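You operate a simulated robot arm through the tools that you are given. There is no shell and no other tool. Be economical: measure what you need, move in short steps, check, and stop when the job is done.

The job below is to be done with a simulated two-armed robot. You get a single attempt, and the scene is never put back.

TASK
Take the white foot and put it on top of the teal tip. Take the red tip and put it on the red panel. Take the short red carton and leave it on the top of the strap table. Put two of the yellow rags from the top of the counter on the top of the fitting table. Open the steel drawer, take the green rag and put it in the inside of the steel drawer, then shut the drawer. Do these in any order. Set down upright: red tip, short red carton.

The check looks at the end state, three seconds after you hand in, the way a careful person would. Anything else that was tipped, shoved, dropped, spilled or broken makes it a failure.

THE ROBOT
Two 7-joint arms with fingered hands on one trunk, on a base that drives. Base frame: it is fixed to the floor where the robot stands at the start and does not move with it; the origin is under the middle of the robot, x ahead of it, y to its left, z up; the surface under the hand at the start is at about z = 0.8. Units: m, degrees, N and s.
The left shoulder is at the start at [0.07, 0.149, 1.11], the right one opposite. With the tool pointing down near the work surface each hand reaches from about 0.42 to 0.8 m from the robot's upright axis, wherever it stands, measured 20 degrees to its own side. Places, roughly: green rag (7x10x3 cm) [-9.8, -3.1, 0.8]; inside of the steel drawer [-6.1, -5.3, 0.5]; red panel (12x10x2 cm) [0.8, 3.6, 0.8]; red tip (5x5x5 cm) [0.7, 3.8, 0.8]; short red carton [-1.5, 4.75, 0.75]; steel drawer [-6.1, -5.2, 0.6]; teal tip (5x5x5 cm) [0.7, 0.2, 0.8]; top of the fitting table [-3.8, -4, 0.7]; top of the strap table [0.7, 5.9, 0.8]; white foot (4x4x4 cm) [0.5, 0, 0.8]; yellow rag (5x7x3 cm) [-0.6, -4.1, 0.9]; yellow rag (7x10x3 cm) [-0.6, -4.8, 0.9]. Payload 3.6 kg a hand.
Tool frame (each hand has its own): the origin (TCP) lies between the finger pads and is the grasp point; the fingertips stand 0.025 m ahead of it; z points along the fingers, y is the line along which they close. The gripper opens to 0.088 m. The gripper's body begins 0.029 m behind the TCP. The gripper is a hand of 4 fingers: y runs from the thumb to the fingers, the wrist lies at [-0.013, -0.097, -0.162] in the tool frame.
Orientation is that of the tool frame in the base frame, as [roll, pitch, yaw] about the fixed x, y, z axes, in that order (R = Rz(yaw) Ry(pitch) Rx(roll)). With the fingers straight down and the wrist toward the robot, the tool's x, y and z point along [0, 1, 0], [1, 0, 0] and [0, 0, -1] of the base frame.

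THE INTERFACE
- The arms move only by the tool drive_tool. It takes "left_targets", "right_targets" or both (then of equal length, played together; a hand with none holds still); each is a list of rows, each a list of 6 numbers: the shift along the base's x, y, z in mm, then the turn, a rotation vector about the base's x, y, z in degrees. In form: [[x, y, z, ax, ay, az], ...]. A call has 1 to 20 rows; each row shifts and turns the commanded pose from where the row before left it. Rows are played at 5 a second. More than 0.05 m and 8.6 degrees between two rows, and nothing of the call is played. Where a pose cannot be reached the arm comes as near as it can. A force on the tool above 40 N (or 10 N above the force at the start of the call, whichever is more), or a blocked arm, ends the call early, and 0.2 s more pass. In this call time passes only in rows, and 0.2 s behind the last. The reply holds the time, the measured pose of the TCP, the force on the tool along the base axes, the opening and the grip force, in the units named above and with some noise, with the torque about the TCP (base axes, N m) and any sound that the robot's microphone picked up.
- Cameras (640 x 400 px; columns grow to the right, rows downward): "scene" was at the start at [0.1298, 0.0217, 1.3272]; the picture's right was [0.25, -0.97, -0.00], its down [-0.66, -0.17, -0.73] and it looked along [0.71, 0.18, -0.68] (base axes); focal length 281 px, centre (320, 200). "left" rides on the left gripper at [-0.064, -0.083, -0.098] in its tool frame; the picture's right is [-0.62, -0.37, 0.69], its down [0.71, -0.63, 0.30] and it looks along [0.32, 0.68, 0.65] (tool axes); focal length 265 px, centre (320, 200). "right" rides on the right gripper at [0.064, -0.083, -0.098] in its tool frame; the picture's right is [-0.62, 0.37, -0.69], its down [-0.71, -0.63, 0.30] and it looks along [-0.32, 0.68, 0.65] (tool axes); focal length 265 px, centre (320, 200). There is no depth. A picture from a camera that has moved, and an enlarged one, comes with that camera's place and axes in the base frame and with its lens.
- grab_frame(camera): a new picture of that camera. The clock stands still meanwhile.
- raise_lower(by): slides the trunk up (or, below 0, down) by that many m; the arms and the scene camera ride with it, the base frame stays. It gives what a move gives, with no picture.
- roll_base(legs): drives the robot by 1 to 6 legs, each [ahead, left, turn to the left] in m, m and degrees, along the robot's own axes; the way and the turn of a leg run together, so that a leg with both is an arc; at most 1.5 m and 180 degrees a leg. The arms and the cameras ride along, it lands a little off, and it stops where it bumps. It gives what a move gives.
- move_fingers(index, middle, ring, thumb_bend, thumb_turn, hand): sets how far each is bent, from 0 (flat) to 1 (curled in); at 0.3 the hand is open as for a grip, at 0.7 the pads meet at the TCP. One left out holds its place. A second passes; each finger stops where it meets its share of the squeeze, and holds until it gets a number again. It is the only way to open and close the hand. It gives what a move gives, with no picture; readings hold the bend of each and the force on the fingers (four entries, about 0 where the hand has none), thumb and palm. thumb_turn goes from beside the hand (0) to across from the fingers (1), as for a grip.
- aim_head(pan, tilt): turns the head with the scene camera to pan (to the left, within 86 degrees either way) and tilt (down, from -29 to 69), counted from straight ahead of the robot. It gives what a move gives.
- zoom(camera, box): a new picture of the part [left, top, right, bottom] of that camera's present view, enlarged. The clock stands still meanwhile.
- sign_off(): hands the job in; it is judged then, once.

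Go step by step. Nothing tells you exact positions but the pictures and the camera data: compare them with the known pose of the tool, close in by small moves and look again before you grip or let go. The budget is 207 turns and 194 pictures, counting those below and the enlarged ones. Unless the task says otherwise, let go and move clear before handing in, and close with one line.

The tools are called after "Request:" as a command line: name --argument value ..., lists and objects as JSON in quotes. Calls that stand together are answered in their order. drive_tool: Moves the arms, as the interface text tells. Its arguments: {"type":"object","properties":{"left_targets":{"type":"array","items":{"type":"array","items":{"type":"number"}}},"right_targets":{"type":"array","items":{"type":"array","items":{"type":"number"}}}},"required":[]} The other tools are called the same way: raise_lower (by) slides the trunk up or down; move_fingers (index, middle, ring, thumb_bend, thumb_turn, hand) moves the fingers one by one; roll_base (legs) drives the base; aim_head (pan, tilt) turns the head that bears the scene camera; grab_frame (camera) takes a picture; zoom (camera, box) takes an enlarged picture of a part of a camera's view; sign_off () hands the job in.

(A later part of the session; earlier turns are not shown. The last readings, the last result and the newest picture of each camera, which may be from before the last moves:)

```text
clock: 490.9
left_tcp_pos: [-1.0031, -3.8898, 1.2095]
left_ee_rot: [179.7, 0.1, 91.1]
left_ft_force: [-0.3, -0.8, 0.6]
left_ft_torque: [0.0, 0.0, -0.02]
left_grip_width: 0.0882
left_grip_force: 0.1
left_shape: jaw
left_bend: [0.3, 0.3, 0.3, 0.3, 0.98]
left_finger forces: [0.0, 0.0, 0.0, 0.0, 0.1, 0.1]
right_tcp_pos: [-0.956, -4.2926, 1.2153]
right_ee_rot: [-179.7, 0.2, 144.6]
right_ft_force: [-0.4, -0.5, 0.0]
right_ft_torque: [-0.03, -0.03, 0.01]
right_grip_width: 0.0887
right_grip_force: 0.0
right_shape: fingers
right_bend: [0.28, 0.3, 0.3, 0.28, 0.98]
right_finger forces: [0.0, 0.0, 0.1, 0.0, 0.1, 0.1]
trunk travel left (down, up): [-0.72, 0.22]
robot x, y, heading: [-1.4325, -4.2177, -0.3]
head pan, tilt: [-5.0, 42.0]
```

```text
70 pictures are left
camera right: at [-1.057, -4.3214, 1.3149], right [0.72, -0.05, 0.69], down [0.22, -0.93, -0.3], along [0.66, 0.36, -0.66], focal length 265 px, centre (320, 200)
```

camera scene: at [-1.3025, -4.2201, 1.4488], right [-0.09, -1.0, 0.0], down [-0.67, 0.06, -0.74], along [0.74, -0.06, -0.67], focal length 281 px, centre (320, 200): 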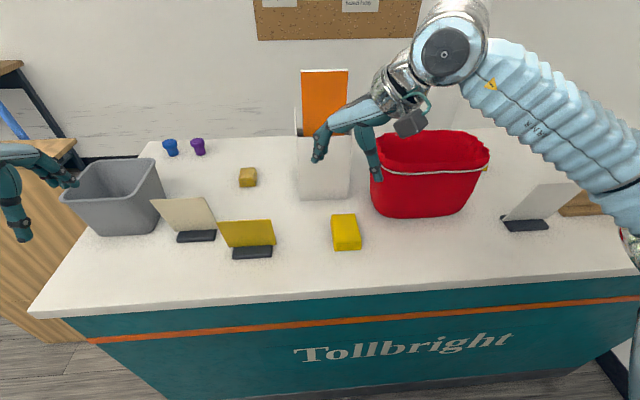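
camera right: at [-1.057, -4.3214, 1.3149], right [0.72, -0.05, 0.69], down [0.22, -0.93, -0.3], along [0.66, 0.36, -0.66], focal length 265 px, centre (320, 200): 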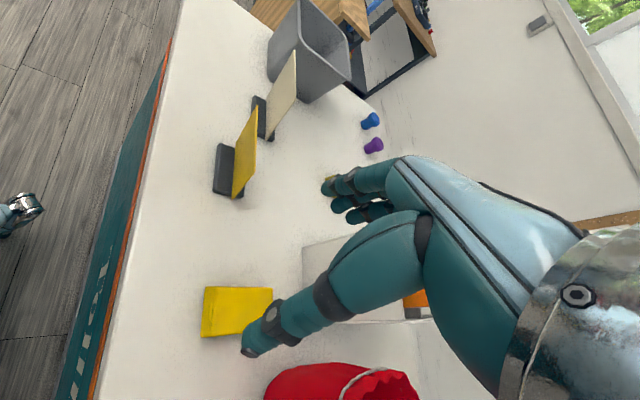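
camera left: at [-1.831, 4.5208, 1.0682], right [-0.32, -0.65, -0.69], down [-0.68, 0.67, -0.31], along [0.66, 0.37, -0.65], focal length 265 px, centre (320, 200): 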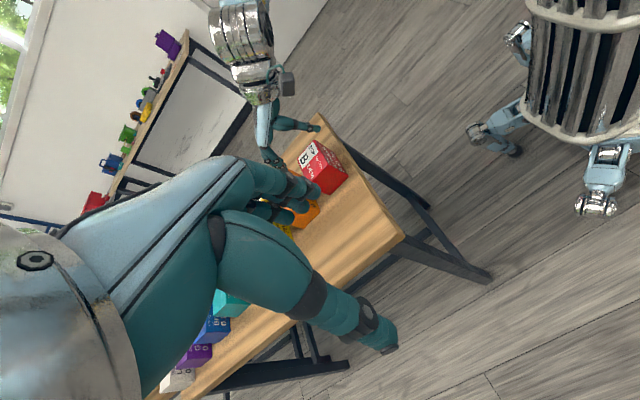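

The wrist stops at about 54° of turn, so I'll re-position the robot at (-1.385,-4.58) heading 36°, making the hand square across the rag (measured at (-0.853,-4.3255), top z 0.931).

Request:
roll_base --legs '[[0.04, -0.36, 0], [0, 0, 36]]'

Request:
aim_head --pan -15 --tilt 45

Request:
grab_frame --camera "scene"

Request:
grab_frame --camera "right"

```text
clock: 500.2
left_tcp_pos: [-1.2376, -4.0599, 1.2096]
left_ee_rot: [179.7, 0.1, 127.4]
left_ft_force: [-0.6, -0.4, 0.3]
left_ft_torque: [-0.01, 0.0, -0.01]
left_grip_width: 0.0879
left_grip_force: 0.0
left_shape: jaw
left_bend: [0.3, 0.3, 0.3, 0.3, 0.98]
left_finger forces: [0.0, 0.1, 0.0, 0.0, 0.1, 0.1]
right_tcp_pos: [-0.9647, -4.3568, 1.2164]
right_ee_rot: [-179.6, 0.3, -179.4]
right_ft_force: [-0.5, 0.4, -0.3]
right_ft_torque: [0.02, 0.01, 0.0]
right_grip_width: 0.0885
right_grip_force: 0.0
right_shape: fingers
right_bend: [0.28, 0.3, 0.3, 0.28, 0.98]
right_finger forces: [0.0, 0.1, 0.0, 0.0, 0.0, 0.0]
trunk travel left (down, up): [-0.72, 0.22]
robot x, y, heading: [-1.3929, -4.5754, 36.3]
head pan, tilt: [-5.0, 42.0]
```

```text
clock: 500.9
left_tcp_pos: [-1.2364, -4.0604, 1.2097]
left_ee_rot: [179.7, 0.2, 127.4]
left_ft_force: [0.5, -0.7, 0.1]
left_ft_torque: [-0.02, -0.02, -0.02]
left_grip_width: 0.0877
left_grip_force: 0.1
left_shape: jaw
left_bend: [0.3, 0.3, 0.3, 0.3, 0.98]
left_finger forces: [0.1, 0.1, 0.1, 0.0, 0.0, 0.0]
right_tcp_pos: [-0.9647, -4.3572, 1.2162]
right_ee_rot: [-179.6, 0.3, -179.2]
right_ft_force: [-0.1, -0.5, -0.1]
right_ft_torque: [-0.03, -0.03, -0.01]
right_grip_width: 0.0885
right_grip_force: 0.1
right_shape: fingers
right_bend: [0.28, 0.3, 0.3, 0.28, 0.98]
right_finger forces: [0.1, 0.1, 0.0, 0.0, 0.0, 0.0]
trunk travel left (down, up): [-0.72, 0.22]
robot x, y, heading: [-1.3983, -4.5765, 36.4]
head pan, tilt: [-15.0, 45.0]
```

```text
69 pictures are left
camera scene: at [-1.2807, -4.5172, 1.4445], right [0.36, -0.93, 0.0], down [-0.66, -0.26, -0.71], along [0.66, 0.26, -0.71], focal length 281 px, centre (320, 200)
```

scene: 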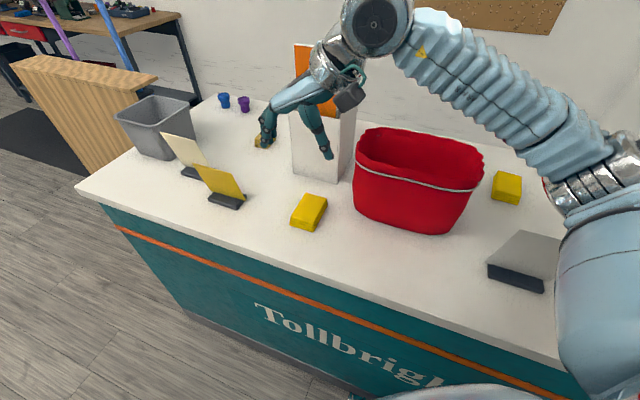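

```text
68 pictures are left
camera right: at [-1.028, -4.4413, 1.3151], right [0.61, 0.38, 0.69], down [0.72, -0.62, -0.3], along [0.32, 0.68, -0.66], focal length 265 px, centre (320, 200)
```

right: 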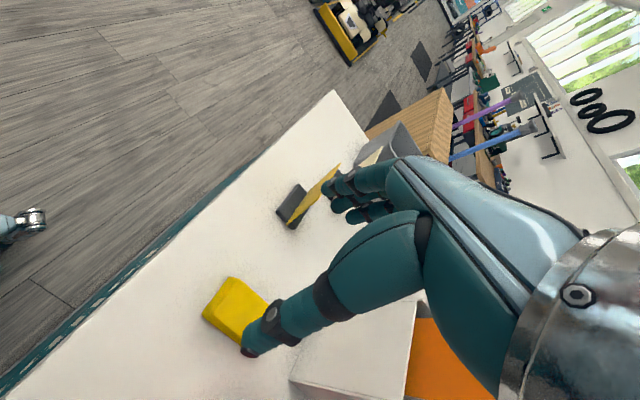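

Rag re-measured at (-0.847,-4.323). Moving the hand above it, biased slightly toward the robot side to keep clear of the basket.

Request:
drive_tool --right_targets '[[34, 11, 0, 0, 0, 0], [34, 11, -10, 0, 0, 0], [35, 12, -40, 0, 0, 0], [0, 0, -45, 0, 0, 0], [0, 0, -45, 0, 0, 0], [0, 0, -45, 0, 0, 0]]'

Request:
zoom --camera "scene" --box '[240, 130, 400, 250]'

Request:
grab_frame --camera "right"

```text
refused: row 3 steps farther than a row can; nothing moved
```

```text
3.33 times, centred on (320, 190) of scene
camera zoom: at [-1.2807, -4.5172, 1.4445], right [0.36, -0.93, 0.0], down [-0.66, -0.26, -0.71], along [0.66, 0.26, -0.71], focal length 938 px, centre (320, 233)
```

zoom: 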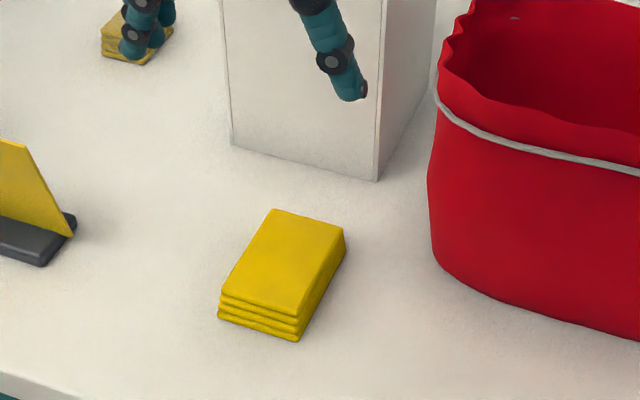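

```text
66 pictures are left
camera right: at [-1.028, -4.4413, 1.3151], right [0.61, 0.38, 0.69], down [0.72, -0.62, -0.3], along [0.32, 0.68, -0.66], focal length 265 px, centre (320, 200)
```

right: 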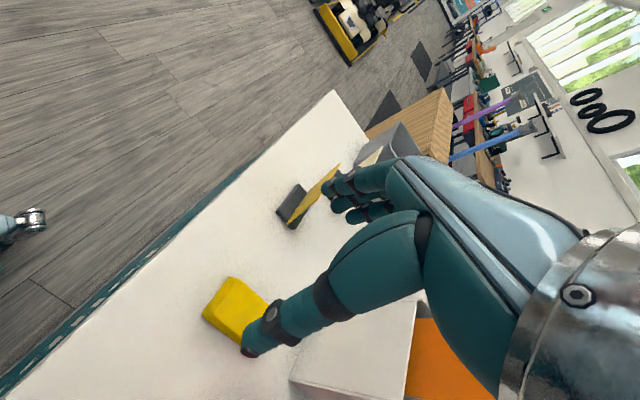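

Row limit hit; repeating with smaller steps (rag centre (-0.838,-4.316), aligned to the axes).

Request:
drive_tool --right_targets '[[37, 14, 0, 0, 0, 0], [37, 14, 0, 0, 0, 0], [36, 13, -15, 0, 0, 0], [0, 0, -45, 0, 0, 0], [0, 0, -45, 0, 0, 0], [0, 0, -45, 0, 0, 0], [0, 0, -45, 0, 0, 0]]'

Request:
grab_frame --camera "right"

Request:
zoom --camera "scene" --box '[240, 130, 400, 250]'

```text
clock: 502.5
left_tcp_pos: [-1.235, -4.0608, 1.2105]
left_ee_rot: [179.9, 0.1, 127.4]
left_ft_force: [0.6, 0.7, 0.0]
left_ft_torque: [-0.02, 0.02, 0.0]
left_grip_width: 0.0878
left_grip_force: 0.1
left_shape: jaw
left_bend: [0.3, 0.3, 0.3, 0.3, 0.98]
left_finger forces: [0.0, 0.1, 0.1, 0.0, 0.0, 0.0]
right_tcp_pos: [-0.968, -4.3582, 1.0358]
right_ee_rot: [-179.7, 0.2, -179.3]
right_ft_force: [-0.2, -0.4, 0.4]
right_ft_torque: [-0.01, 0.01, 0.0]
right_grip_width: 0.0887
right_grip_force: 0.1
right_shape: fingers
right_bend: [0.28, 0.3, 0.3, 0.28, 0.98]
right_finger forces: [0.0, 0.0, 0.0, 0.1, 0.1, 0.0]
right hand out of reach, approached as far as the arm can: row 1, 2, 3
trunk travel left (down, up): [-0.72, 0.22]
robot x, y, heading: [-1.3966, -4.58, 36.5]
head pan, tilt: [-15.0, 45.0]
```

```text
65 pictures are left
camera right: at [-1.0323, -4.4428, 1.1343], right [0.61, 0.38, 0.69], down [0.72, -0.62, -0.3], along [0.32, 0.68, -0.66], focal length 265 px, centre (320, 200)
```

right: 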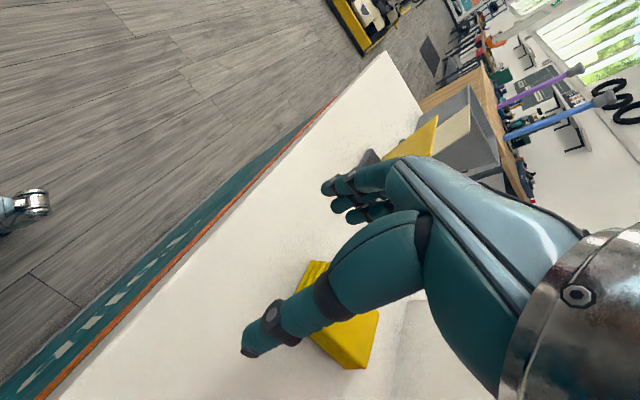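

```text
3.33 times, centred on (320, 190) of scene
camera zoom: at [-1.2786, -4.5176, 1.4444], right [0.36, -0.93, 0.0], down [-0.66, -0.26, -0.71], along [0.66, 0.26, -0.71], focal length 938 px, centre (320, 233)
```

zoom: 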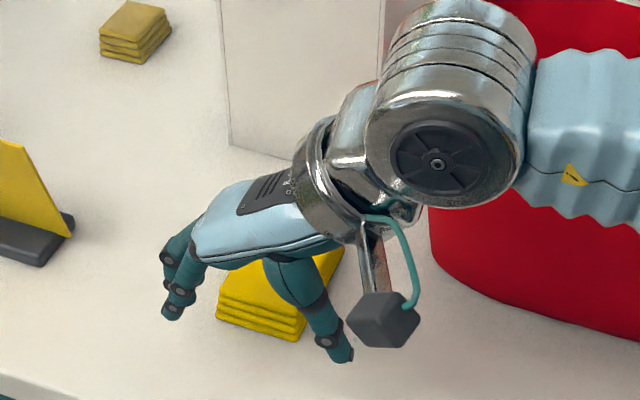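

The wrist limit and the red basket make this rag awkward. Before re-planning I'll check the orientation of the third rag behind the basket.

Request:
zoom --camera "scene" --box '[470, 150, 560, 220]'

```text
5.71 times, centred on (515, 185) of scene
camera zoom: at [-1.2786, -4.5176, 1.4444], right [0.36, -0.93, 0.0], down [-0.66, -0.26, -0.71], along [0.66, 0.26, -0.71], focal length 1607 px, centre (-794, 286)
```

zoom: 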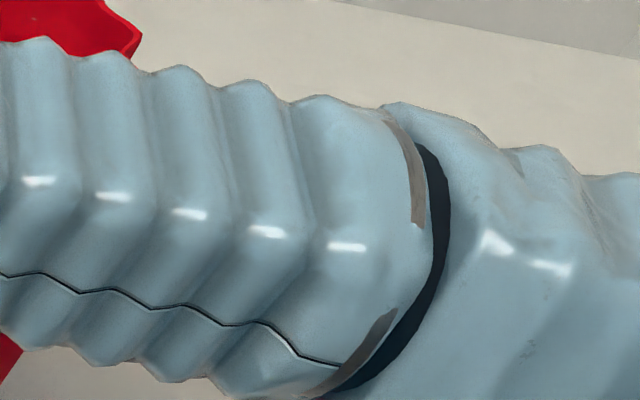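

The third rag lies the same way. A simpler approach: open the fingers wider than the default and grip the rag along its length (≈9.5 cm) in the standard pose. Raising the hand, returning the base to heading 0 and turning the wrist back.

Request:
drive_tool --right_targets '[[0, 0, 45, 0, 0, 0], [0, 0, 45, 0, 0, 0], [0, 0, 45, 0, 0, 0], [0, 0, 45, 0, 0, 0]]'

Request:
roll_base --legs '[[0, 0, -36.4], [-0.03, 0.37, 0]]'

Request:
drive_tool --right_targets '[[0, 0, 0, 0, 0, -8.5], [0, 0, 0, 0, 0, -8.5], [0, 0, 0, 0, 0, -8.5], [0, 0, 0, 0, 0, -8.5], [0, 0, 0, 0, 0, -8.5], [0, 0, 0, 0, 0, -8.5], [0, 0, 0, 0, 0, -3]]'

Request:
move_fingers --hand "right" --index 0.12 --middle 0.15 --ring 0.15 --thumb_bend 0.15

```text
clock: 503.5
left_tcp_pos: [-1.2379, -4.0588, 1.2096]
left_ee_rot: [179.7, 0.1, 127.4]
left_ft_force: [-0.7, 0.3, -1.1]
left_ft_torque: [0.01, 0.01, 0.0]
left_grip_width: 0.0881
left_grip_force: 0.1
left_shape: jaw
left_bend: [0.3, 0.3, 0.3, 0.3, 0.98]
left_finger forces: [0.1, 0.0, 0.0, 0.0, 0.0, 0.0]
right_tcp_pos: [-0.9668, -4.3558, 1.216]
right_ee_rot: [-179.5, 0.1, -179.2]
right_ft_force: [0.8, -0.3, -0.8]
right_ft_torque: [0.02, 0.01, -0.02]
right_grip_width: 0.0889
right_grip_force: 0.1
right_shape: fingers
right_bend: [0.28, 0.3, 0.3, 0.28, 0.98]
right_finger forces: [0.0, 0.1, 0.0, 0.0, 0.1, 0.0]
trunk travel left (down, up): [-0.72, 0.22]
robot x, y, heading: [-1.4, -4.5767, 36.1]
head pan, tilt: [-15.0, 45.0]
```

```text
clock: 513.1
left_tcp_pos: [-0.9826, -3.8829, 1.2086]
left_ee_rot: [179.8, 0.2, 90.2]
left_ft_force: [0.2, 0.2, -0.4]
left_ft_torque: [0.01, -0.01, 0.03]
left_grip_width: 0.0881
left_grip_force: 0.0
left_shape: jaw
left_bend: [0.3, 0.3, 0.3, 0.3, 0.98]
left_finger forces: [0.1, 0.1, 0.1, 0.1, 0.0, 0.0]
right_tcp_pos: [-0.945, -4.2815, 1.2157]
right_ee_rot: [-179.7, 0.2, 143.5]
right_ft_force: [-0.6, 0.0, -0.3]
right_ft_torque: [-0.04, 0.02, -0.01]
right_grip_width: 0.0884
right_grip_force: 0.1
right_shape: fingers
right_bend: [0.28, 0.3, 0.3, 0.28, 0.98]
right_finger forces: [0.1, 0.1, 0.0, 0.0, 0.0, 0.0]
trunk travel left (down, up): [-0.72, 0.22]
robot x, y, heading: [-1.4233, -4.201, -0.7]
head pan, tilt: [-15.0, 45.0]
```

```text
clock: 514.7
left_tcp_pos: [-0.9832, -3.8827, 1.2099]
left_ee_rot: [179.7, 0.1, 90.3]
left_ft_force: [0.4, 0.4, -0.3]
left_ft_torque: [0.0, -0.01, -0.01]
left_grip_width: 0.0879
left_grip_force: 0.0
left_shape: jaw
left_bend: [0.3, 0.3, 0.3, 0.3, 0.98]
left_finger forces: [0.1, 0.0, 0.0, 0.0, 0.0, 0.0]
right_tcp_pos: [-0.9457, -4.284, 1.2166]
right_ee_rot: [-179.7, 0.2, 89.4]
right_ft_force: [-0.1, 0.1, -0.6]
right_ft_torque: [-0.01, -0.01, 0.02]
right_grip_width: 0.0885
right_grip_force: 0.1
right_shape: fingers
right_bend: [0.28, 0.3, 0.3, 0.28, 0.98]
right_finger forces: [0.0, 0.0, 0.0, 0.0, 0.0, 0.0]
trunk travel left (down, up): [-0.72, 0.22]
robot x, y, heading: [-1.4251, -4.1974, -0.6]
head pan, tilt: [-15.0, 45.0]
```

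```text
clock: 515.7
left_tcp_pos: [-0.9823, -3.8843, 1.2095]
left_ee_rot: [179.8, 0.1, 90.2]
left_ft_force: [0.2, 0.3, 0.2]
left_ft_torque: [-0.02, 0.02, 0.0]
left_grip_width: 0.088
left_grip_force: 0.1
left_shape: jaw
left_bend: [0.3, 0.3, 0.3, 0.3, 0.98]
left_finger forces: [0.1, 0.1, 0.0, 0.0, 0.0, 0.0]
right_tcp_pos: [-0.9461, -4.2833, 1.2174]
right_ee_rot: [-179.6, 0.1, 89.4]
right_ft_force: [0.1, 0.6, -0.4]
right_ft_torque: [-0.03, 0.04, -0.03]
right_grip_width: 0.1151
right_grip_force: 0.1
right_shape: fingers
right_bend: [0.12, 0.15, 0.15, 0.15, 0.98]
right_finger forces: [0.1, 0.0, 0.0, 0.0, 0.1, 0.0]
trunk travel left (down, up): [-0.72, 0.22]
robot x, y, heading: [-1.4218, -4.1982, -0.9]
head pan, tilt: [-15.0, 45.0]
```

Opening is now 11.5 cm. Lowering the trunk a little and moving above the rag.

Request:
raise_lower --by -0.04

Request:
drive_tool --right_targets '[[36, -8, 0, 0, 0, 0], [36, -8, -10, 0, 0, 0], [36, -7, -20, 0, 0, 0], [0, 0, -45, 0, 0, 0], [0, 0, -45, 0, 0, 0], [0, 0, -45, 0, 0, 0]]'

Request:
grab_frame --camera "right"

Request:
zoom --camera "scene" --box '[320, 130, 480, 250]'

```text
clock: 516.5
left_tcp_pos: [-0.9836, -3.8828, 1.1707]
left_ee_rot: [179.7, 0.1, 90.2]
left_ft_force: [0.3, -0.5, 1.0]
left_ft_torque: [0.04, 0.0, -0.01]
left_grip_width: 0.088
left_grip_force: 0.0
left_shape: jaw
left_bend: [0.3, 0.3, 0.3, 0.3, 0.98]
left_finger forces: [0.0, 0.1, 0.1, 0.0, 0.1, 0.0]
right_tcp_pos: [-0.9474, -4.2833, 1.1776]
right_ee_rot: [-179.7, 0.2, 89.5]
right_ft_force: [-0.3, 0.3, 0.0]
right_ft_torque: [0.0, -0.01, -0.03]
right_grip_width: 0.1152
right_grip_force: 0.1
right_shape: fingers
right_bend: [0.12, 0.15, 0.15, 0.15, 0.98]
right_finger forces: [0.0, 0.1, 0.1, 0.0, 0.0, 0.0]
trunk travel left (down, up): [-0.68, 0.26]
robot x, y, heading: [-1.4237, -4.1979, -1.1]
head pan, tilt: [-15.0, 45.0]
```

```text
clock: 517.9
left_tcp_pos: [-0.9816, -3.8829, 1.1692]
left_ee_rot: [179.9, 0.1, 90.2]
left_ft_force: [0.4, -0.1, 0.7]
left_ft_torque: [0.0, 0.02, 0.02]
left_grip_width: 0.0879
left_grip_force: 0.0
left_shape: jaw
left_bend: [0.3, 0.3, 0.3, 0.3, 0.98]
left_finger forces: [0.0, 0.0, 0.1, 0.0, 0.0, 0.1]
right_tcp_pos: [-0.8349, -4.3081, 1.0109]
right_ee_rot: [-179.6, 0.2, 89.5]
right_ft_force: [0.8, 0.5, 0.5]
right_ft_torque: [0.02, 0.0, -0.02]
right_grip_width: 0.1154
right_grip_force: 0.0
right_shape: fingers
right_bend: [0.12, 0.15, 0.15, 0.15, 0.98]
right_finger forces: [0.0, 0.0, 0.1, 0.0, 0.0, 0.0]
trunk travel left (down, up): [-0.68, 0.26]
robot x, y, heading: [-1.4212, -4.2001, -0.9]
head pan, tilt: [-15.0, 45.0]
```

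```text
62 pictures are left
camera right: at [-0.9176, -4.2427, 1.1103], right [0.37, -0.62, 0.69], down [-0.64, -0.71, -0.3], along [0.68, -0.33, -0.66], focal length 265 px, centre (320, 200)
```

right: 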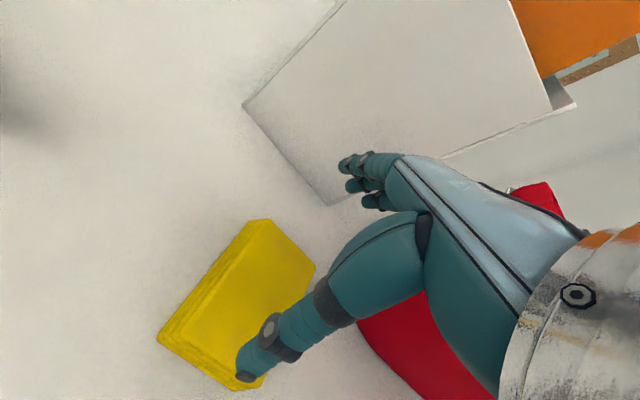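

```text
3.33 times, centred on (400, 190) of scene
camera zoom: at [-1.2937, -4.2207, 1.4044], right [-0.27, -0.96, 0.0], down [-0.68, 0.19, -0.71], along [0.68, -0.19, -0.71], focal length 938 px, centre (53, 233)
```

zoom: 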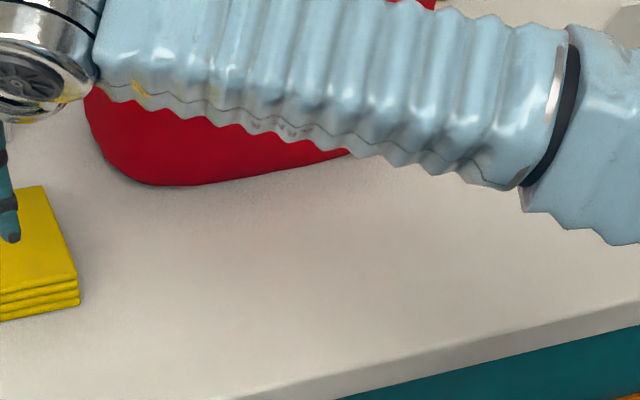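

Hand and rag line up; small correction (-9,-5 mm), then descend to just above the counter.

Request:
drive_tool --right_targets '[[-9, -5, -30, 0, 0, 0], [0, 0, -20, 0, 0, 0], [0, 0, -12, 0, 0, 0], [0, 0, 0, 0, 0, 0]]'

Request:
grab_frame --camera "right"

Request:
aim_head --pan 0 --tilt 50

Request:
zoom --camera "scene" --box '[290, 110, 450, 230]'

```text
clock: 518.9
left_tcp_pos: [-0.983, -3.8837, 1.1687]
left_ee_rot: [179.7, 0.1, 90.3]
left_ft_force: [0.2, -0.3, 0.0]
left_ft_torque: [0.0, -0.02, 0.02]
left_grip_width: 0.0879
left_grip_force: 0.0
left_shape: jaw
left_bend: [0.3, 0.3, 0.3, 0.3, 0.98]
left_finger forces: [0.0, 0.0, 0.0, 0.0, 0.0, 0.0]
right_tcp_pos: [-0.8484, -4.3136, 0.948]
right_ee_rot: [-179.5, 0.2, 89.5]
right_ft_force: [-0.3, -0.4, 0.2]
right_ft_torque: [0.02, 0.05, -0.05]
right_grip_width: 0.1164
right_grip_force: 0.3
right_shape: fingers
right_bend: [0.12, 0.15, 0.15, 0.14, 0.97]
right_finger forces: [0.0, 0.1, 0.1, 0.1, 1.0, 0.0]
trunk travel left (down, up): [-0.68, 0.26]
robot x, y, heading: [-1.423, -4.1997, -0.9]
head pan, tilt: [-15.0, 45.0]
```

```text
60 pictures are left
camera right: at [-0.931, -4.2485, 1.0476], right [0.37, -0.62, 0.69], down [-0.64, -0.71, -0.3], along [0.68, -0.33, -0.66], focal length 265 px, centre (320, 200)
```

right: 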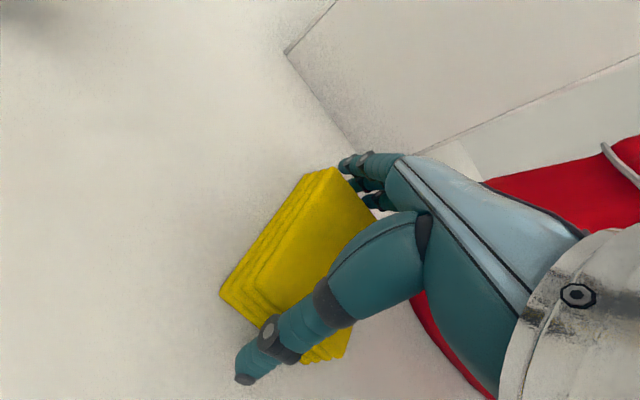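

```text
clock: 519.7
left_tcp_pos: [-0.983, -3.8827, 1.17]
left_ee_rot: [179.7, 0.1, 90.2]
left_ft_force: [0.1, -0.6, 0.1]
left_ft_torque: [0.01, 0.01, -0.01]
left_grip_width: 0.0879
left_grip_force: 0.0
left_shape: jaw
left_bend: [0.3, 0.3, 0.3, 0.3, 0.98]
left_finger forces: [0.0, 0.1, 0.1, 0.0, 0.0, 0.2]
right_tcp_pos: [-0.8488, -4.3134, 0.9502]
right_ee_rot: [-179.7, 0.2, 89.6]
right_ft_force: [-0.6, -0.2, 0.0]
right_ft_torque: [-0.01, -0.01, 0.0]
right_grip_width: 0.1164
right_grip_force: 0.4
right_shape: fingers
right_bend: [0.12, 0.15, 0.15, 0.14, 0.98]
right_finger forces: [0.0, 0.0, 0.0, 0.1, 0.1, 0.0]
trunk travel left (down, up): [-0.68, 0.26]
robot x, y, heading: [-1.4203, -4.2015, -0.9]
head pan, tilt: [0.0, 50.0]
```

```text
3.33 times, centred on (370, 170) of scene
camera zoom: at [-1.296, -4.1995, 1.3975], right [-0.02, -1.0, 0.0], down [-0.77, 0.01, -0.64], along [0.64, -0.01, -0.77], focal length 938 px, centre (153, 300)
```

zoom: 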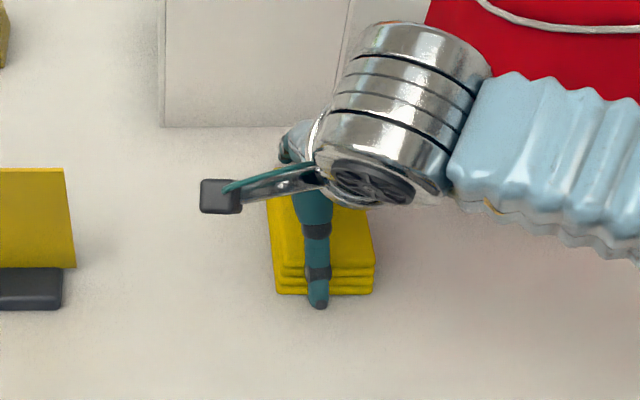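

Thumb and fingers straddle the rag's length. Final 11 mm down, then close.

Request:
drive_tool --right_targets '[[0, 0, -4, 0, 0, 0], [0, 0, -4, 0, 0, 0], [0, 0, -3, 0, 0, 0], [0, 0, 0, 0, 0, 0]]'

Request:
move_fingers --hand "right" --index 0.6 --middle 0.6 --ring 0.6 --thumb_bend 0.6

Request:
grab_frame --camera "right"

```text
clock: 520.7
left_tcp_pos: [-0.9848, -3.883, 1.1709]
left_ee_rot: [179.6, 0.1, 90.2]
left_ft_force: [0.5, -0.3, 0.7]
left_ft_torque: [-0.03, 0.0, 0.0]
left_grip_width: 0.0878
left_grip_force: 0.1
left_shape: jaw
left_bend: [0.3, 0.3, 0.3, 0.3, 0.98]
left_finger forces: [0.0, 0.0, 0.0, 0.0, 0.1, 0.0]
right_tcp_pos: [-0.8505, -4.3105, 0.9414]
right_ee_rot: [-179.9, 0.1, 89.5]
right_ft_force: [-2.4, -0.8, 13.9]
right_ft_torque: [0.04, 0.09, 0.02]
right_grip_width: 0.1203
right_grip_force: 6.6
right_shape: fingers
right_bend: [0.11, 0.15, 0.14, 0.11, 0.98]
right_finger forces: [3.2, 0.1, 1.3, 0.0, 7.5, 0.1]
trunk travel left (down, up): [-0.68, 0.26]
robot x, y, heading: [-1.423, -4.2004, -0.9]
head pan, tilt: [0.0, 50.0]
```

```text
clock: 521.7
left_tcp_pos: [-0.9839, -3.8822, 1.1708]
left_ee_rot: [179.6, 0.2, 90.3]
left_ft_force: [-0.3, 0.3, 0.8]
left_ft_torque: [-0.05, 0.06, 0.0]
left_grip_width: 0.0879
left_grip_force: 0.1
left_shape: jaw
left_bend: [0.3, 0.3, 0.3, 0.3, 0.98]
left_finger forces: [0.1, 0.0, 0.0, 0.0, 0.0, 0.0]
right_tcp_pos: [-0.8482, -4.3105, 0.9435]
right_ee_rot: [179.8, 0.0, 89.5]
right_ft_force: [7.1, 1.1, 21.4]
right_ft_torque: [-0.13, -1.07, 0.18]
right_grip_width: 0.1141
right_grip_force: 31.1
right_shape: fingers
right_bend: [0.14, 0.27, 0.2, 0.08, 0.95]
right_finger forces: [13.9, 13.1, 13.6, 0.1, 21.8, 0.0]
trunk travel left (down, up): [-0.68, 0.26]
robot x, y, heading: [-1.4231, -4.1985, -1.0]
head pan, tilt: [0.0, 50.0]
```

```text
58 pictures are left
camera right: at [-0.9309, -4.246, 1.0414], right [0.36, -0.62, 0.69], down [-0.64, -0.71, -0.31], along [0.68, -0.33, -0.65], focal length 265 px, centre (320, 200)
```

right: 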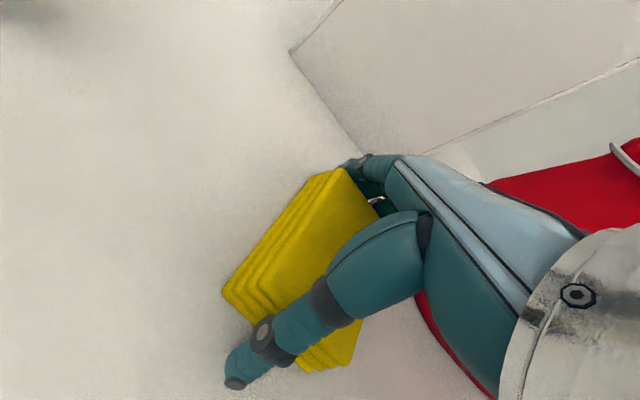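

Grip force is 31 N but the fingertips press the counter. I'll lift gently and see whether the rag comes along.

Request:
drive_tool --right_targets '[[0, 0, 5, 0, 0, 0], [0, 0, 10, 0, 0, 0], [0, 0, 25, 0, 0, 0], [0, 0, 0, 0, 0, 0]]'

Request:
grab_frame --camera "right"

```text
clock: 522.7
left_tcp_pos: [-0.9829, -3.8829, 1.1689]
left_ee_rot: [179.7, 0.1, 90.2]
left_ft_force: [-0.6, -0.4, -0.2]
left_ft_torque: [0.01, -0.01, 0.03]
left_grip_width: 0.088
left_grip_force: 0.1
left_shape: jaw
left_bend: [0.3, 0.3, 0.3, 0.3, 0.98]
left_finger forces: [0.1, 0.0, 0.0, 0.0, 0.0, 0.0]
right_tcp_pos: [-0.8483, -4.3105, 0.9781]
right_ee_rot: [-179.5, 0.2, 89.5]
right_ft_force: [-0.6, 0.1, -0.1]
right_ft_torque: [0.0, 0.02, 0.02]
right_grip_width: 0.1133
right_grip_force: 26.0
right_shape: fingers
right_bend: [0.15, 0.27, 0.22, 0.05, 0.94]
right_finger forces: [9.3, 8.1, 9.8, 0.1, 24.9, 0.0]
trunk travel left (down, up): [-0.68, 0.26]
robot x, y, heading: [-1.4194, -4.1966, -0.9]
head pan, tilt: [0.0, 50.0]
```

```text
57 pictures are left
camera right: at [-0.9298, -4.2469, 1.0774], right [0.37, -0.62, 0.69], down [-0.64, -0.71, -0.3], along [0.68, -0.33, -0.66], focal length 265 px, centre (320, 200)
```

right: 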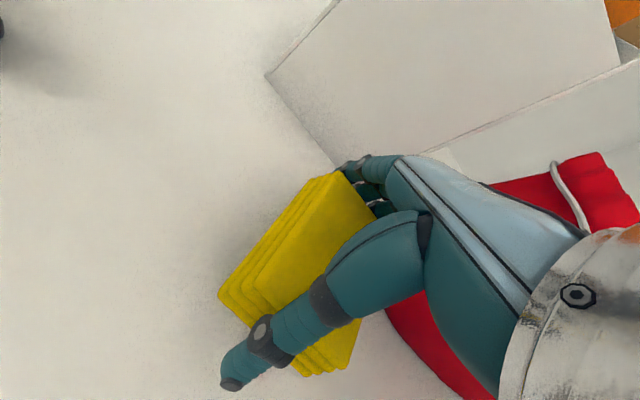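

The rag is held securely. Lifting high and retracting, then backing off and driving toward the fitting table.

Request:
drive_tool --right_targets '[[0, 0, 40, 0, 0, 0], [0, 0, 40, 0, 0, 0], [0, 0, 40, 0, 0, 0], [0, 0, 40, 0, 0, 0], [-35, 0, 20, 0, 0, 0], [-40, 0, 0, 0, 0, 0], [-40, 0, 0, 0, 0, 0]]'

Request:
roll_base --legs '[[-0.35, 0, 0], [0, 0, 90], [0, 0, 90], [1.0, 0, 0]]'

Request:
aim_head --pan 0 --tilt 28

Request:
grab_frame --camera "scene"

```text
clock: 524.3
left_tcp_pos: [-0.9854, -3.8827, 1.1701]
left_ee_rot: [179.7, 0.1, 90.2]
left_ft_force: [0.4, -0.6, -0.3]
left_ft_torque: [0.0, 0.0, -0.04]
left_grip_width: 0.0879
left_grip_force: 0.1
left_shape: jaw
left_bend: [0.3, 0.3, 0.3, 0.3, 0.98]
left_finger forces: [0.0, 0.0, 0.0, 0.0, 0.1, 0.0]
right_tcp_pos: [-0.9639, -4.3091, 1.1574]
right_ee_rot: [-179.8, 0.2, 89.4]
right_ft_force: [-1.1, -1.1, -0.1]
right_ft_torque: [0.0, -0.02, -0.04]
right_grip_width: 0.1126
right_grip_force: 25.1
right_shape: fingers
right_bend: [0.16, 0.27, 0.22, 0.05, 0.94]
right_finger forces: [8.8, 7.7, 9.5, 0.0, 24.0, 0.1]
trunk travel left (down, up): [-0.68, 0.26]
robot x, y, heading: [-1.4216, -4.1997, -1.0]
head pan, tilt: [0.0, 50.0]
```

```text
clock: 562.0
left_tcp_pos: [-3.2454, -4.4473, 1.1695]
left_ee_rot: [179.8, 0.1, -91.7]
left_ft_force: [-0.3, -0.4, -0.1]
left_ft_torque: [-0.04, -0.05, 0.01]
left_grip_width: 0.0881
left_grip_force: 0.0
left_shape: jaw
left_bend: [0.3, 0.3, 0.3, 0.3, 0.98]
left_finger forces: [0.0, 0.0, 0.0, 0.0, 0.0, 0.1]
right_tcp_pos: [-3.2521, -4.0218, 1.1554]
right_ee_rot: [-179.6, 0.2, -92.2]
right_ft_force: [-0.1, 0.9, -0.7]
right_ft_torque: [-0.03, 0.0, 0.02]
right_grip_width: 0.1099
right_grip_force: 18.9
right_shape: fingers
right_bend: [0.17, 0.27, 0.24, 0.06, 0.94]
right_finger forces: [5.9, 6.4, 7.7, 0.0, 18.3, 0.0]
trunk travel left (down, up): [-0.68, 0.26]
robot x, y, heading: [-2.7958, -4.1482, 177.3]
head pan, tilt: [0.0, 50.0]
```

```text
clock: 562.9
left_tcp_pos: [-3.2451, -4.4471, 1.1703]
left_ee_rot: [179.8, 0.1, -91.7]
left_ft_force: [-0.4, 0.1, 0.1]
left_ft_torque: [0.01, 0.01, 0.01]
left_grip_width: 0.0881
left_grip_force: 0.1
left_shape: jaw
left_bend: [0.3, 0.3, 0.3, 0.3, 0.98]
left_finger forces: [0.0, 0.0, 0.1, 0.1, 0.1, 0.0]
right_tcp_pos: [-3.2521, -4.0212, 1.1564]
right_ee_rot: [-179.6, 0.2, -92.3]
right_ft_force: [0.1, -0.4, -0.4]
right_ft_torque: [-0.01, 0.01, 0.01]
right_grip_width: 0.1099
right_grip_force: 18.5
right_shape: fingers
right_bend: [0.17, 0.27, 0.24, 0.06, 0.94]
right_finger forces: [6.0, 6.4, 7.6, 0.1, 18.4, 0.0]
trunk travel left (down, up): [-0.68, 0.26]
robot x, y, heading: [-2.7975, -4.1518, 177.3]
head pan, tilt: [0.0, 28.0]
```

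```text
56 pictures are left
camera scene: at [-2.938, -4.1384, 1.4302], right [0.05, 1.0, 0.0], down [0.47, -0.02, -0.88], along [-0.88, 0.04, -0.47], focal length 281 px, centre (320, 200)
```

scene: 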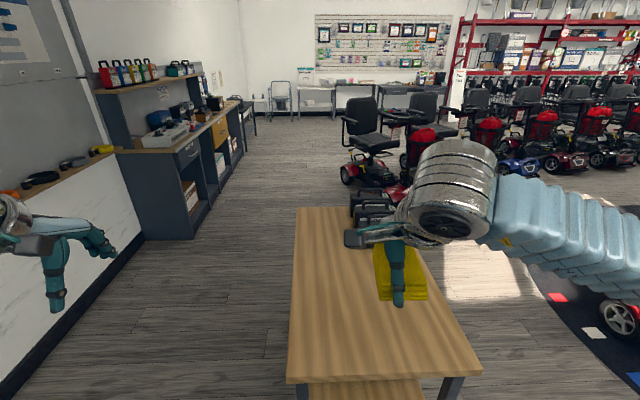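

The fitting table is ahead, empty in front. Moving 13 cm closer, lowering the trunk, and bringing the rag over the table.

Request:
roll_base --legs '[[0.13, 0, 2]]'

Request:
raise_lower --by -0.15

Request:
drive_tool --right_targets '[[-45, 5, -10, 0, 0, 0], [-45, 5, -10, 0, 0, 0], [-45, 5, -15, 0, 0, 0], [-15, 0, -45, 0, 0, 0], [0, 0, -40, 0, 0, 0]]'

Request:
grab_frame --camera "right"

Request:
grab_frame --camera "scene"

```text
clock: 565.3
left_tcp_pos: [-3.3668, -4.4597, 1.1696]
left_ee_rot: [179.8, 0.1, -89.5]
left_ft_force: [-0.3, -0.3, 0.5]
left_ft_torque: [0.01, 0.01, 0.03]
left_grip_width: 0.0881
left_grip_force: 0.1
left_shape: jaw
left_bend: [0.3, 0.3, 0.3, 0.3, 0.98]
left_finger forces: [0.0, 0.1, 0.0, 0.0, 0.1, 0.0]
right_tcp_pos: [-3.3896, -4.0329, 1.1579]
right_ee_rot: [-179.5, 0.1, -90.1]
right_ft_force: [0.0, 0.6, -1.0]
right_ft_torque: [-0.01, -0.01, -0.01]
right_grip_width: 0.11
right_grip_force: 18.6
right_shape: fingers
right_bend: [0.17, 0.27, 0.24, 0.06, 0.94]
right_finger forces: [6.1, 6.5, 7.5, 0.1, 18.2, 0.0]
trunk travel left (down, up): [-0.68, 0.26]
robot x, y, heading: [-2.9304, -4.1424, 179.4]
head pan, tilt: [0.0, 28.0]
```

```text
clock: 567.0
left_tcp_pos: [-3.3658, -4.4607, 1.0186]
left_ee_rot: [179.7, 0.2, -89.5]
left_ft_force: [1.0, 0.4, 0.2]
left_ft_torque: [0.02, -0.01, 0.0]
left_grip_width: 0.0879
left_grip_force: 0.0
left_shape: jaw
left_bend: [0.3, 0.3, 0.3, 0.3, 0.98]
left_finger forces: [0.0, 0.0, 0.1, 0.0, 0.0, 0.1]
right_tcp_pos: [-3.3879, -4.0337, 1.0068]
right_ee_rot: [-179.7, 0.2, -90.2]
right_ft_force: [0.8, 0.7, 0.6]
right_ft_torque: [0.01, -0.01, 0.02]
right_grip_width: 0.1099
right_grip_force: 19.7
right_shape: fingers
right_bend: [0.17, 0.27, 0.24, 0.06, 0.94]
right_finger forces: [6.0, 6.3, 7.5, 0.1, 18.2, 0.0]
trunk travel left (down, up): [-0.53, 0.41]
robot x, y, heading: [-2.9348, -4.1414, 179.3]
head pan, tilt: [0.0, 28.0]
```

```text
clock: 568.2
left_tcp_pos: [-3.3657, -4.4601, 1.0201]
left_ee_rot: [179.7, 0.2, -89.4]
left_ft_force: [-0.6, -0.1, -1.1]
left_ft_torque: [0.0, -0.04, 0.01]
left_grip_width: 0.0879
left_grip_force: 0.1
left_shape: jaw
left_bend: [0.3, 0.3, 0.3, 0.3, 0.98]
left_finger forces: [0.0, 0.0, 0.0, 0.0, 0.0, 0.0]
right_tcp_pos: [-3.5365, -4.0174, 0.8879]
right_ee_rot: [-179.7, 0.2, -90.1]
right_ft_force: [0.2, -0.3, -0.1]
right_ft_torque: [-0.01, 0.0, 0.0]
right_grip_width: 0.1097
right_grip_force: 19.0
right_shape: fingers
right_bend: [0.17, 0.27, 0.24, 0.06, 0.94]
right_finger forces: [5.8, 6.4, 7.5, 0.0, 18.0, 0.1]
trunk travel left (down, up): [-0.53, 0.41]
robot x, y, heading: [-2.9345, -4.1457, 179.7]
head pan, tilt: [0.0, 28.0]
```

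```text
55 pictures are left
camera right: at [-3.4541, -4.084, 0.9862], right [-0.37, 0.62, 0.69], down [0.63, 0.71, -0.3], along [-0.68, 0.33, -0.66], focal length 265 px, centre (320, 200)
```

right: 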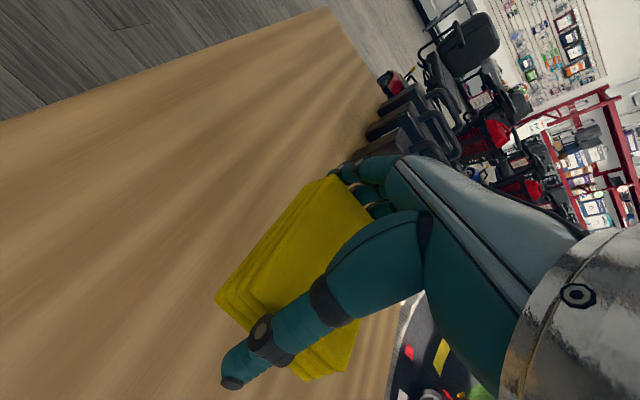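

```text
54 pictures are left
camera scene: at [-3.0742, -4.1397, 1.2803], right [0.01, 1.0, 0.0], down [0.47, 0.0, -0.88], along [-0.88, 0.01, -0.47], focal length 281 px, centre (320, 200)
```

scene: 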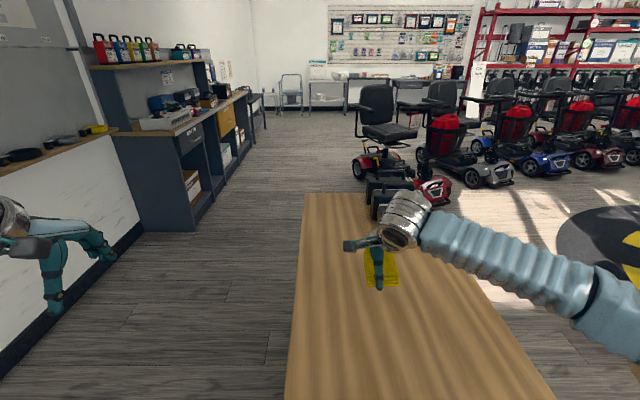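

Table top estimated at z≈0.687. Descending, slowing near contact.

Request:
drive_tool --right_targets '[[0, 0, -40, 0, 0, 0], [0, 0, -40, 0, 0, 0], [0, 0, -30, 0, 0, 0], [0, 0, -15, 0, 0, 0], [0, 0, -8, 0, 0, 0], [0, 0, 0, 0, 0, 0]]'

Request:
drive_tool --right_targets '[[0, 0, -4, 0, 0, 0], [0, 0, -4, 0, 0, 0], [0, 0, 0, 0, 0, 0]]'

```text
clock: 569.6
left_tcp_pos: [-3.3669, -4.4604, 1.0199]
left_ee_rot: [179.9, 0.1, -89.5]
left_ft_force: [-1.0, -0.6, -0.2]
left_ft_torque: [0.03, -0.03, 0.02]
left_grip_width: 0.088
left_grip_force: 0.0
left_shape: jaw
left_bend: [0.3, 0.3, 0.3, 0.3, 0.98]
left_finger forces: [0.1, 0.0, 0.0, 0.0, 0.0, 0.1]
right_tcp_pos: [-3.5367, -4.0169, 0.7525]
right_ee_rot: [-179.5, 0.1, -90.2]
right_ft_force: [0.4, -0.2, 0.5]
right_ft_torque: [-0.02, 0.01, 0.03]
right_grip_width: 0.1094
right_grip_force: 18.1
right_shape: fingers
right_bend: [0.17, 0.27, 0.24, 0.06, 0.94]
right_finger forces: [5.6, 6.2, 7.5, 0.0, 17.7, 0.0]
trunk travel left (down, up): [-0.53, 0.41]
robot x, y, heading: [-2.9347, -4.139, 179.4]
head pan, tilt: [0.0, 28.0]
```

```text
clock: 570.4
left_tcp_pos: [-3.3663, -4.4608, 1.0197]
left_ee_rot: [179.7, 0.1, -89.4]
left_ft_force: [0.1, 0.4, -0.6]
left_ft_torque: [0.0, -0.01, -0.02]
left_grip_width: 0.0878
left_grip_force: 0.0
left_shape: jaw
left_bend: [0.3, 0.3, 0.3, 0.3, 0.98]
left_finger forces: [0.0, 0.1, 0.1, 0.0, 0.0, 0.1]
right_tcp_pos: [-3.5365, -4.0174, 0.7482]
right_ee_rot: [-179.9, 0.2, -90.1]
right_ft_force: [1.2, 3.0, 9.7]
right_ft_torque: [-0.11, 0.45, -0.19]
right_grip_width: 0.1105
right_grip_force: 19.7
right_shape: fingers
right_bend: [0.17, 0.27, 0.24, 0.06, 0.94]
right_finger forces: [8.3, 6.6, 6.9, 0.1, 17.6, 0.0]
trunk travel left (down, up): [-0.53, 0.41]
robot x, y, heading: [-2.9335, -4.1394, 179.6]
head pan, tilt: [0.0, 28.0]
```

Contact with the table. Relaxing 2 mm and opening.

Request:
drive_tool --right_targets '[[0, 0, 2, 0, 0, 0], [0, 0, 0, 0, 0, 0]]'

Request:
move_fingers --hand "right" --index 0.1 --middle 0.15 --ring 0.13 --thumb_bend 0.02

Request:
move_fingers --hand "right" --index 0.02 --middle 0.05 --ring 0.05 --thumb_bend 0.0

Request:
drive_tool --right_targets '[[0, 0, 15, 0, 0, 0], [0, 0, 35, 0, 0, 0], [0, 0, 45, 0, 0, 0], [0, 0, 45, 0, 0, 0], [0, 0, 45, 0, 0, 0], [40, 0, 10, 0, 0, 0], [40, 0, 0, 0, 0, 0], [40, 0, 0, 0, 0, 0]]'

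Request:
aim_head --pan -10 --tilt 40

Request:
grab_frame --camera "scene"

```text
clock: 571.0
left_tcp_pos: [-3.3647, -4.4608, 1.0202]
left_ee_rot: [179.7, 0.0, -89.6]
left_ft_force: [-0.8, 0.1, 0.3]
left_ft_torque: [-0.01, 0.02, -0.03]
left_grip_width: 0.088
left_grip_force: 0.1
left_shape: jaw
left_bend: [0.3, 0.3, 0.3, 0.3, 0.98]
left_finger forces: [0.0, 0.0, 0.0, 0.1, 0.0, 0.0]
right_tcp_pos: [-3.5369, -4.0173, 0.7487]
right_ee_rot: [-179.7, 0.2, -90.3]
right_ft_force: [2.4, 4.2, 9.5]
right_ft_torque: [-0.03, 0.4, -0.15]
right_grip_width: 0.11
right_grip_force: 19.4
right_shape: fingers
right_bend: [0.17, 0.27, 0.24, 0.06, 0.94]
right_finger forces: [7.6, 6.2, 6.7, 0.0, 18.5, 0.0]
trunk travel left (down, up): [-0.53, 0.41]
robot x, y, heading: [-2.932, -4.1402, 179.4]
head pan, tilt: [0.0, 28.0]
```

```text
clock: 572.0
left_tcp_pos: [-3.3662, -4.4612, 1.0192]
left_ee_rot: [179.7, 0.2, -89.6]
left_ft_force: [0.2, -0.2, -0.5]
left_ft_torque: [0.01, -0.02, -0.03]
left_grip_width: 0.0879
left_grip_force: 0.0
left_shape: jaw
left_bend: [0.3, 0.3, 0.3, 0.3, 0.98]
left_finger forces: [0.0, 0.0, 0.0, 0.0, 0.1, 0.1]
right_tcp_pos: [-3.5383, -4.0179, 0.747]
right_ee_rot: [-179.6, 0.2, -90.2]
right_ft_force: [-0.2, -0.5, -0.1]
right_ft_torque: [0.01, -0.02, -0.01]
right_grip_width: 0.1222
right_grip_force: 0.0
right_shape: fingers
right_bend: [0.1, 0.15, 0.13, 0.02, 0.97]
right_finger forces: [0.0, 0.0, 0.0, 0.0, 0.1, 0.1]
trunk travel left (down, up): [-0.53, 0.41]
robot x, y, heading: [-2.9305, -4.1428, 179.5]
head pan, tilt: [0.0, 28.0]
```

```text
clock: 573.0
left_tcp_pos: [-3.3658, -4.4616, 1.019]
left_ee_rot: [179.8, 0.2, -89.5]
left_ft_force: [-0.2, 0.0, -0.1]
left_ft_torque: [0.02, 0.0, 0.01]
left_grip_width: 0.0877
left_grip_force: 0.0
left_shape: jaw
left_bend: [0.3, 0.3, 0.3, 0.3, 0.98]
left_finger forces: [0.0, 0.1, 0.0, 0.1, 0.0, 0.1]
right_tcp_pos: [-3.5384, -4.018, 0.7477]
right_ee_rot: [-179.5, 0.2, -90.2]
right_ft_force: [-0.2, 0.9, -0.8]
right_ft_torque: [-0.04, 0.01, 0.01]
right_grip_width: 0.1307
right_grip_force: 0.1
right_shape: fingers
right_bend: [0.02, 0.05, 0.05, 0.0, 0.97]
right_finger forces: [0.0, 0.0, 0.0, 0.0, 0.1, 0.1]
trunk travel left (down, up): [-0.53, 0.41]
robot x, y, heading: [-2.9323, -4.1475, 179.8]
head pan, tilt: [0.0, 28.0]
```

```text
clock: 574.8
left_tcp_pos: [-3.3648, -4.4612, 1.02]
left_ee_rot: [179.7, 0.2, -89.4]
left_ft_force: [-0.3, -0.4, -0.4]
left_ft_torque: [0.01, 0.04, 0.03]
left_grip_width: 0.0877
left_grip_force: 0.1
left_shape: jaw
left_bend: [0.3, 0.3, 0.3, 0.3, 0.98]
left_finger forces: [0.0, 0.0, 0.1, 0.0, 0.0, 0.0]
right_tcp_pos: [-3.4191, -4.021, 0.9438]
right_ee_rot: [-179.8, 0.1, -90.2]
right_ft_force: [1.0, 0.1, -0.3]
right_ft_torque: [-0.01, -0.02, 0.02]
right_grip_width: 0.1305
right_grip_force: 0.0
right_shape: fingers
right_bend: [0.02, 0.05, 0.05, 0.0, 0.97]
right_finger forces: [0.0, 0.0, 0.0, 0.0, 0.0, 0.0]
trunk travel left (down, up): [-0.53, 0.41]
robot x, y, heading: [-2.934, -4.1364, 179.6]
head pan, tilt: [0.0, 28.0]
```

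```text
clock: 575.5
left_tcp_pos: [-3.3673, -4.4606, 1.0193]
left_ee_rot: [179.7, 0.2, -89.5]
left_ft_force: [0.6, 0.1, 0.1]
left_ft_torque: [-0.01, -0.02, 0.01]
left_grip_width: 0.088
left_grip_force: 0.0
left_shape: jaw
left_bend: [0.3, 0.3, 0.3, 0.3, 0.98]
left_finger forces: [0.0, 0.0, 0.1, 0.1, 0.1, 0.0]
right_tcp_pos: [-3.4218, -4.0212, 0.9436]
right_ee_rot: [-179.6, 0.2, -90.2]
right_ft_force: [-0.2, -0.8, -1.1]
right_ft_torque: [-0.03, -0.01, 0.05]
right_grip_width: 0.1305
right_grip_force: 0.0
right_shape: fingers
right_bend: [0.02, 0.05, 0.05, 0.0, 0.97]
right_finger forces: [0.0, 0.0, 0.0, 0.1, 0.0, 0.0]
trunk travel left (down, up): [-0.53, 0.41]
robot x, y, heading: [-2.9319, -4.1447, 179.5]
head pan, tilt: [-10.0, 40.0]
```

```text
53 pictures are left
camera scene: at [-3.067, -4.1254, 1.2617], right [0.18, 0.98, 0.0], down [0.63, -0.12, -0.77], along [-0.75, 0.14, -0.64], focal length 281 px, centre (320, 200)
```

scene: 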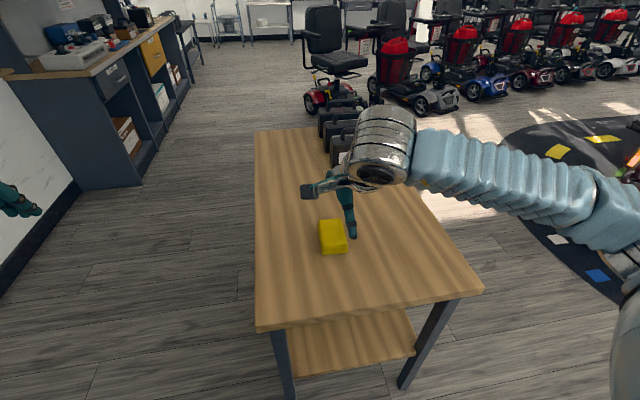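

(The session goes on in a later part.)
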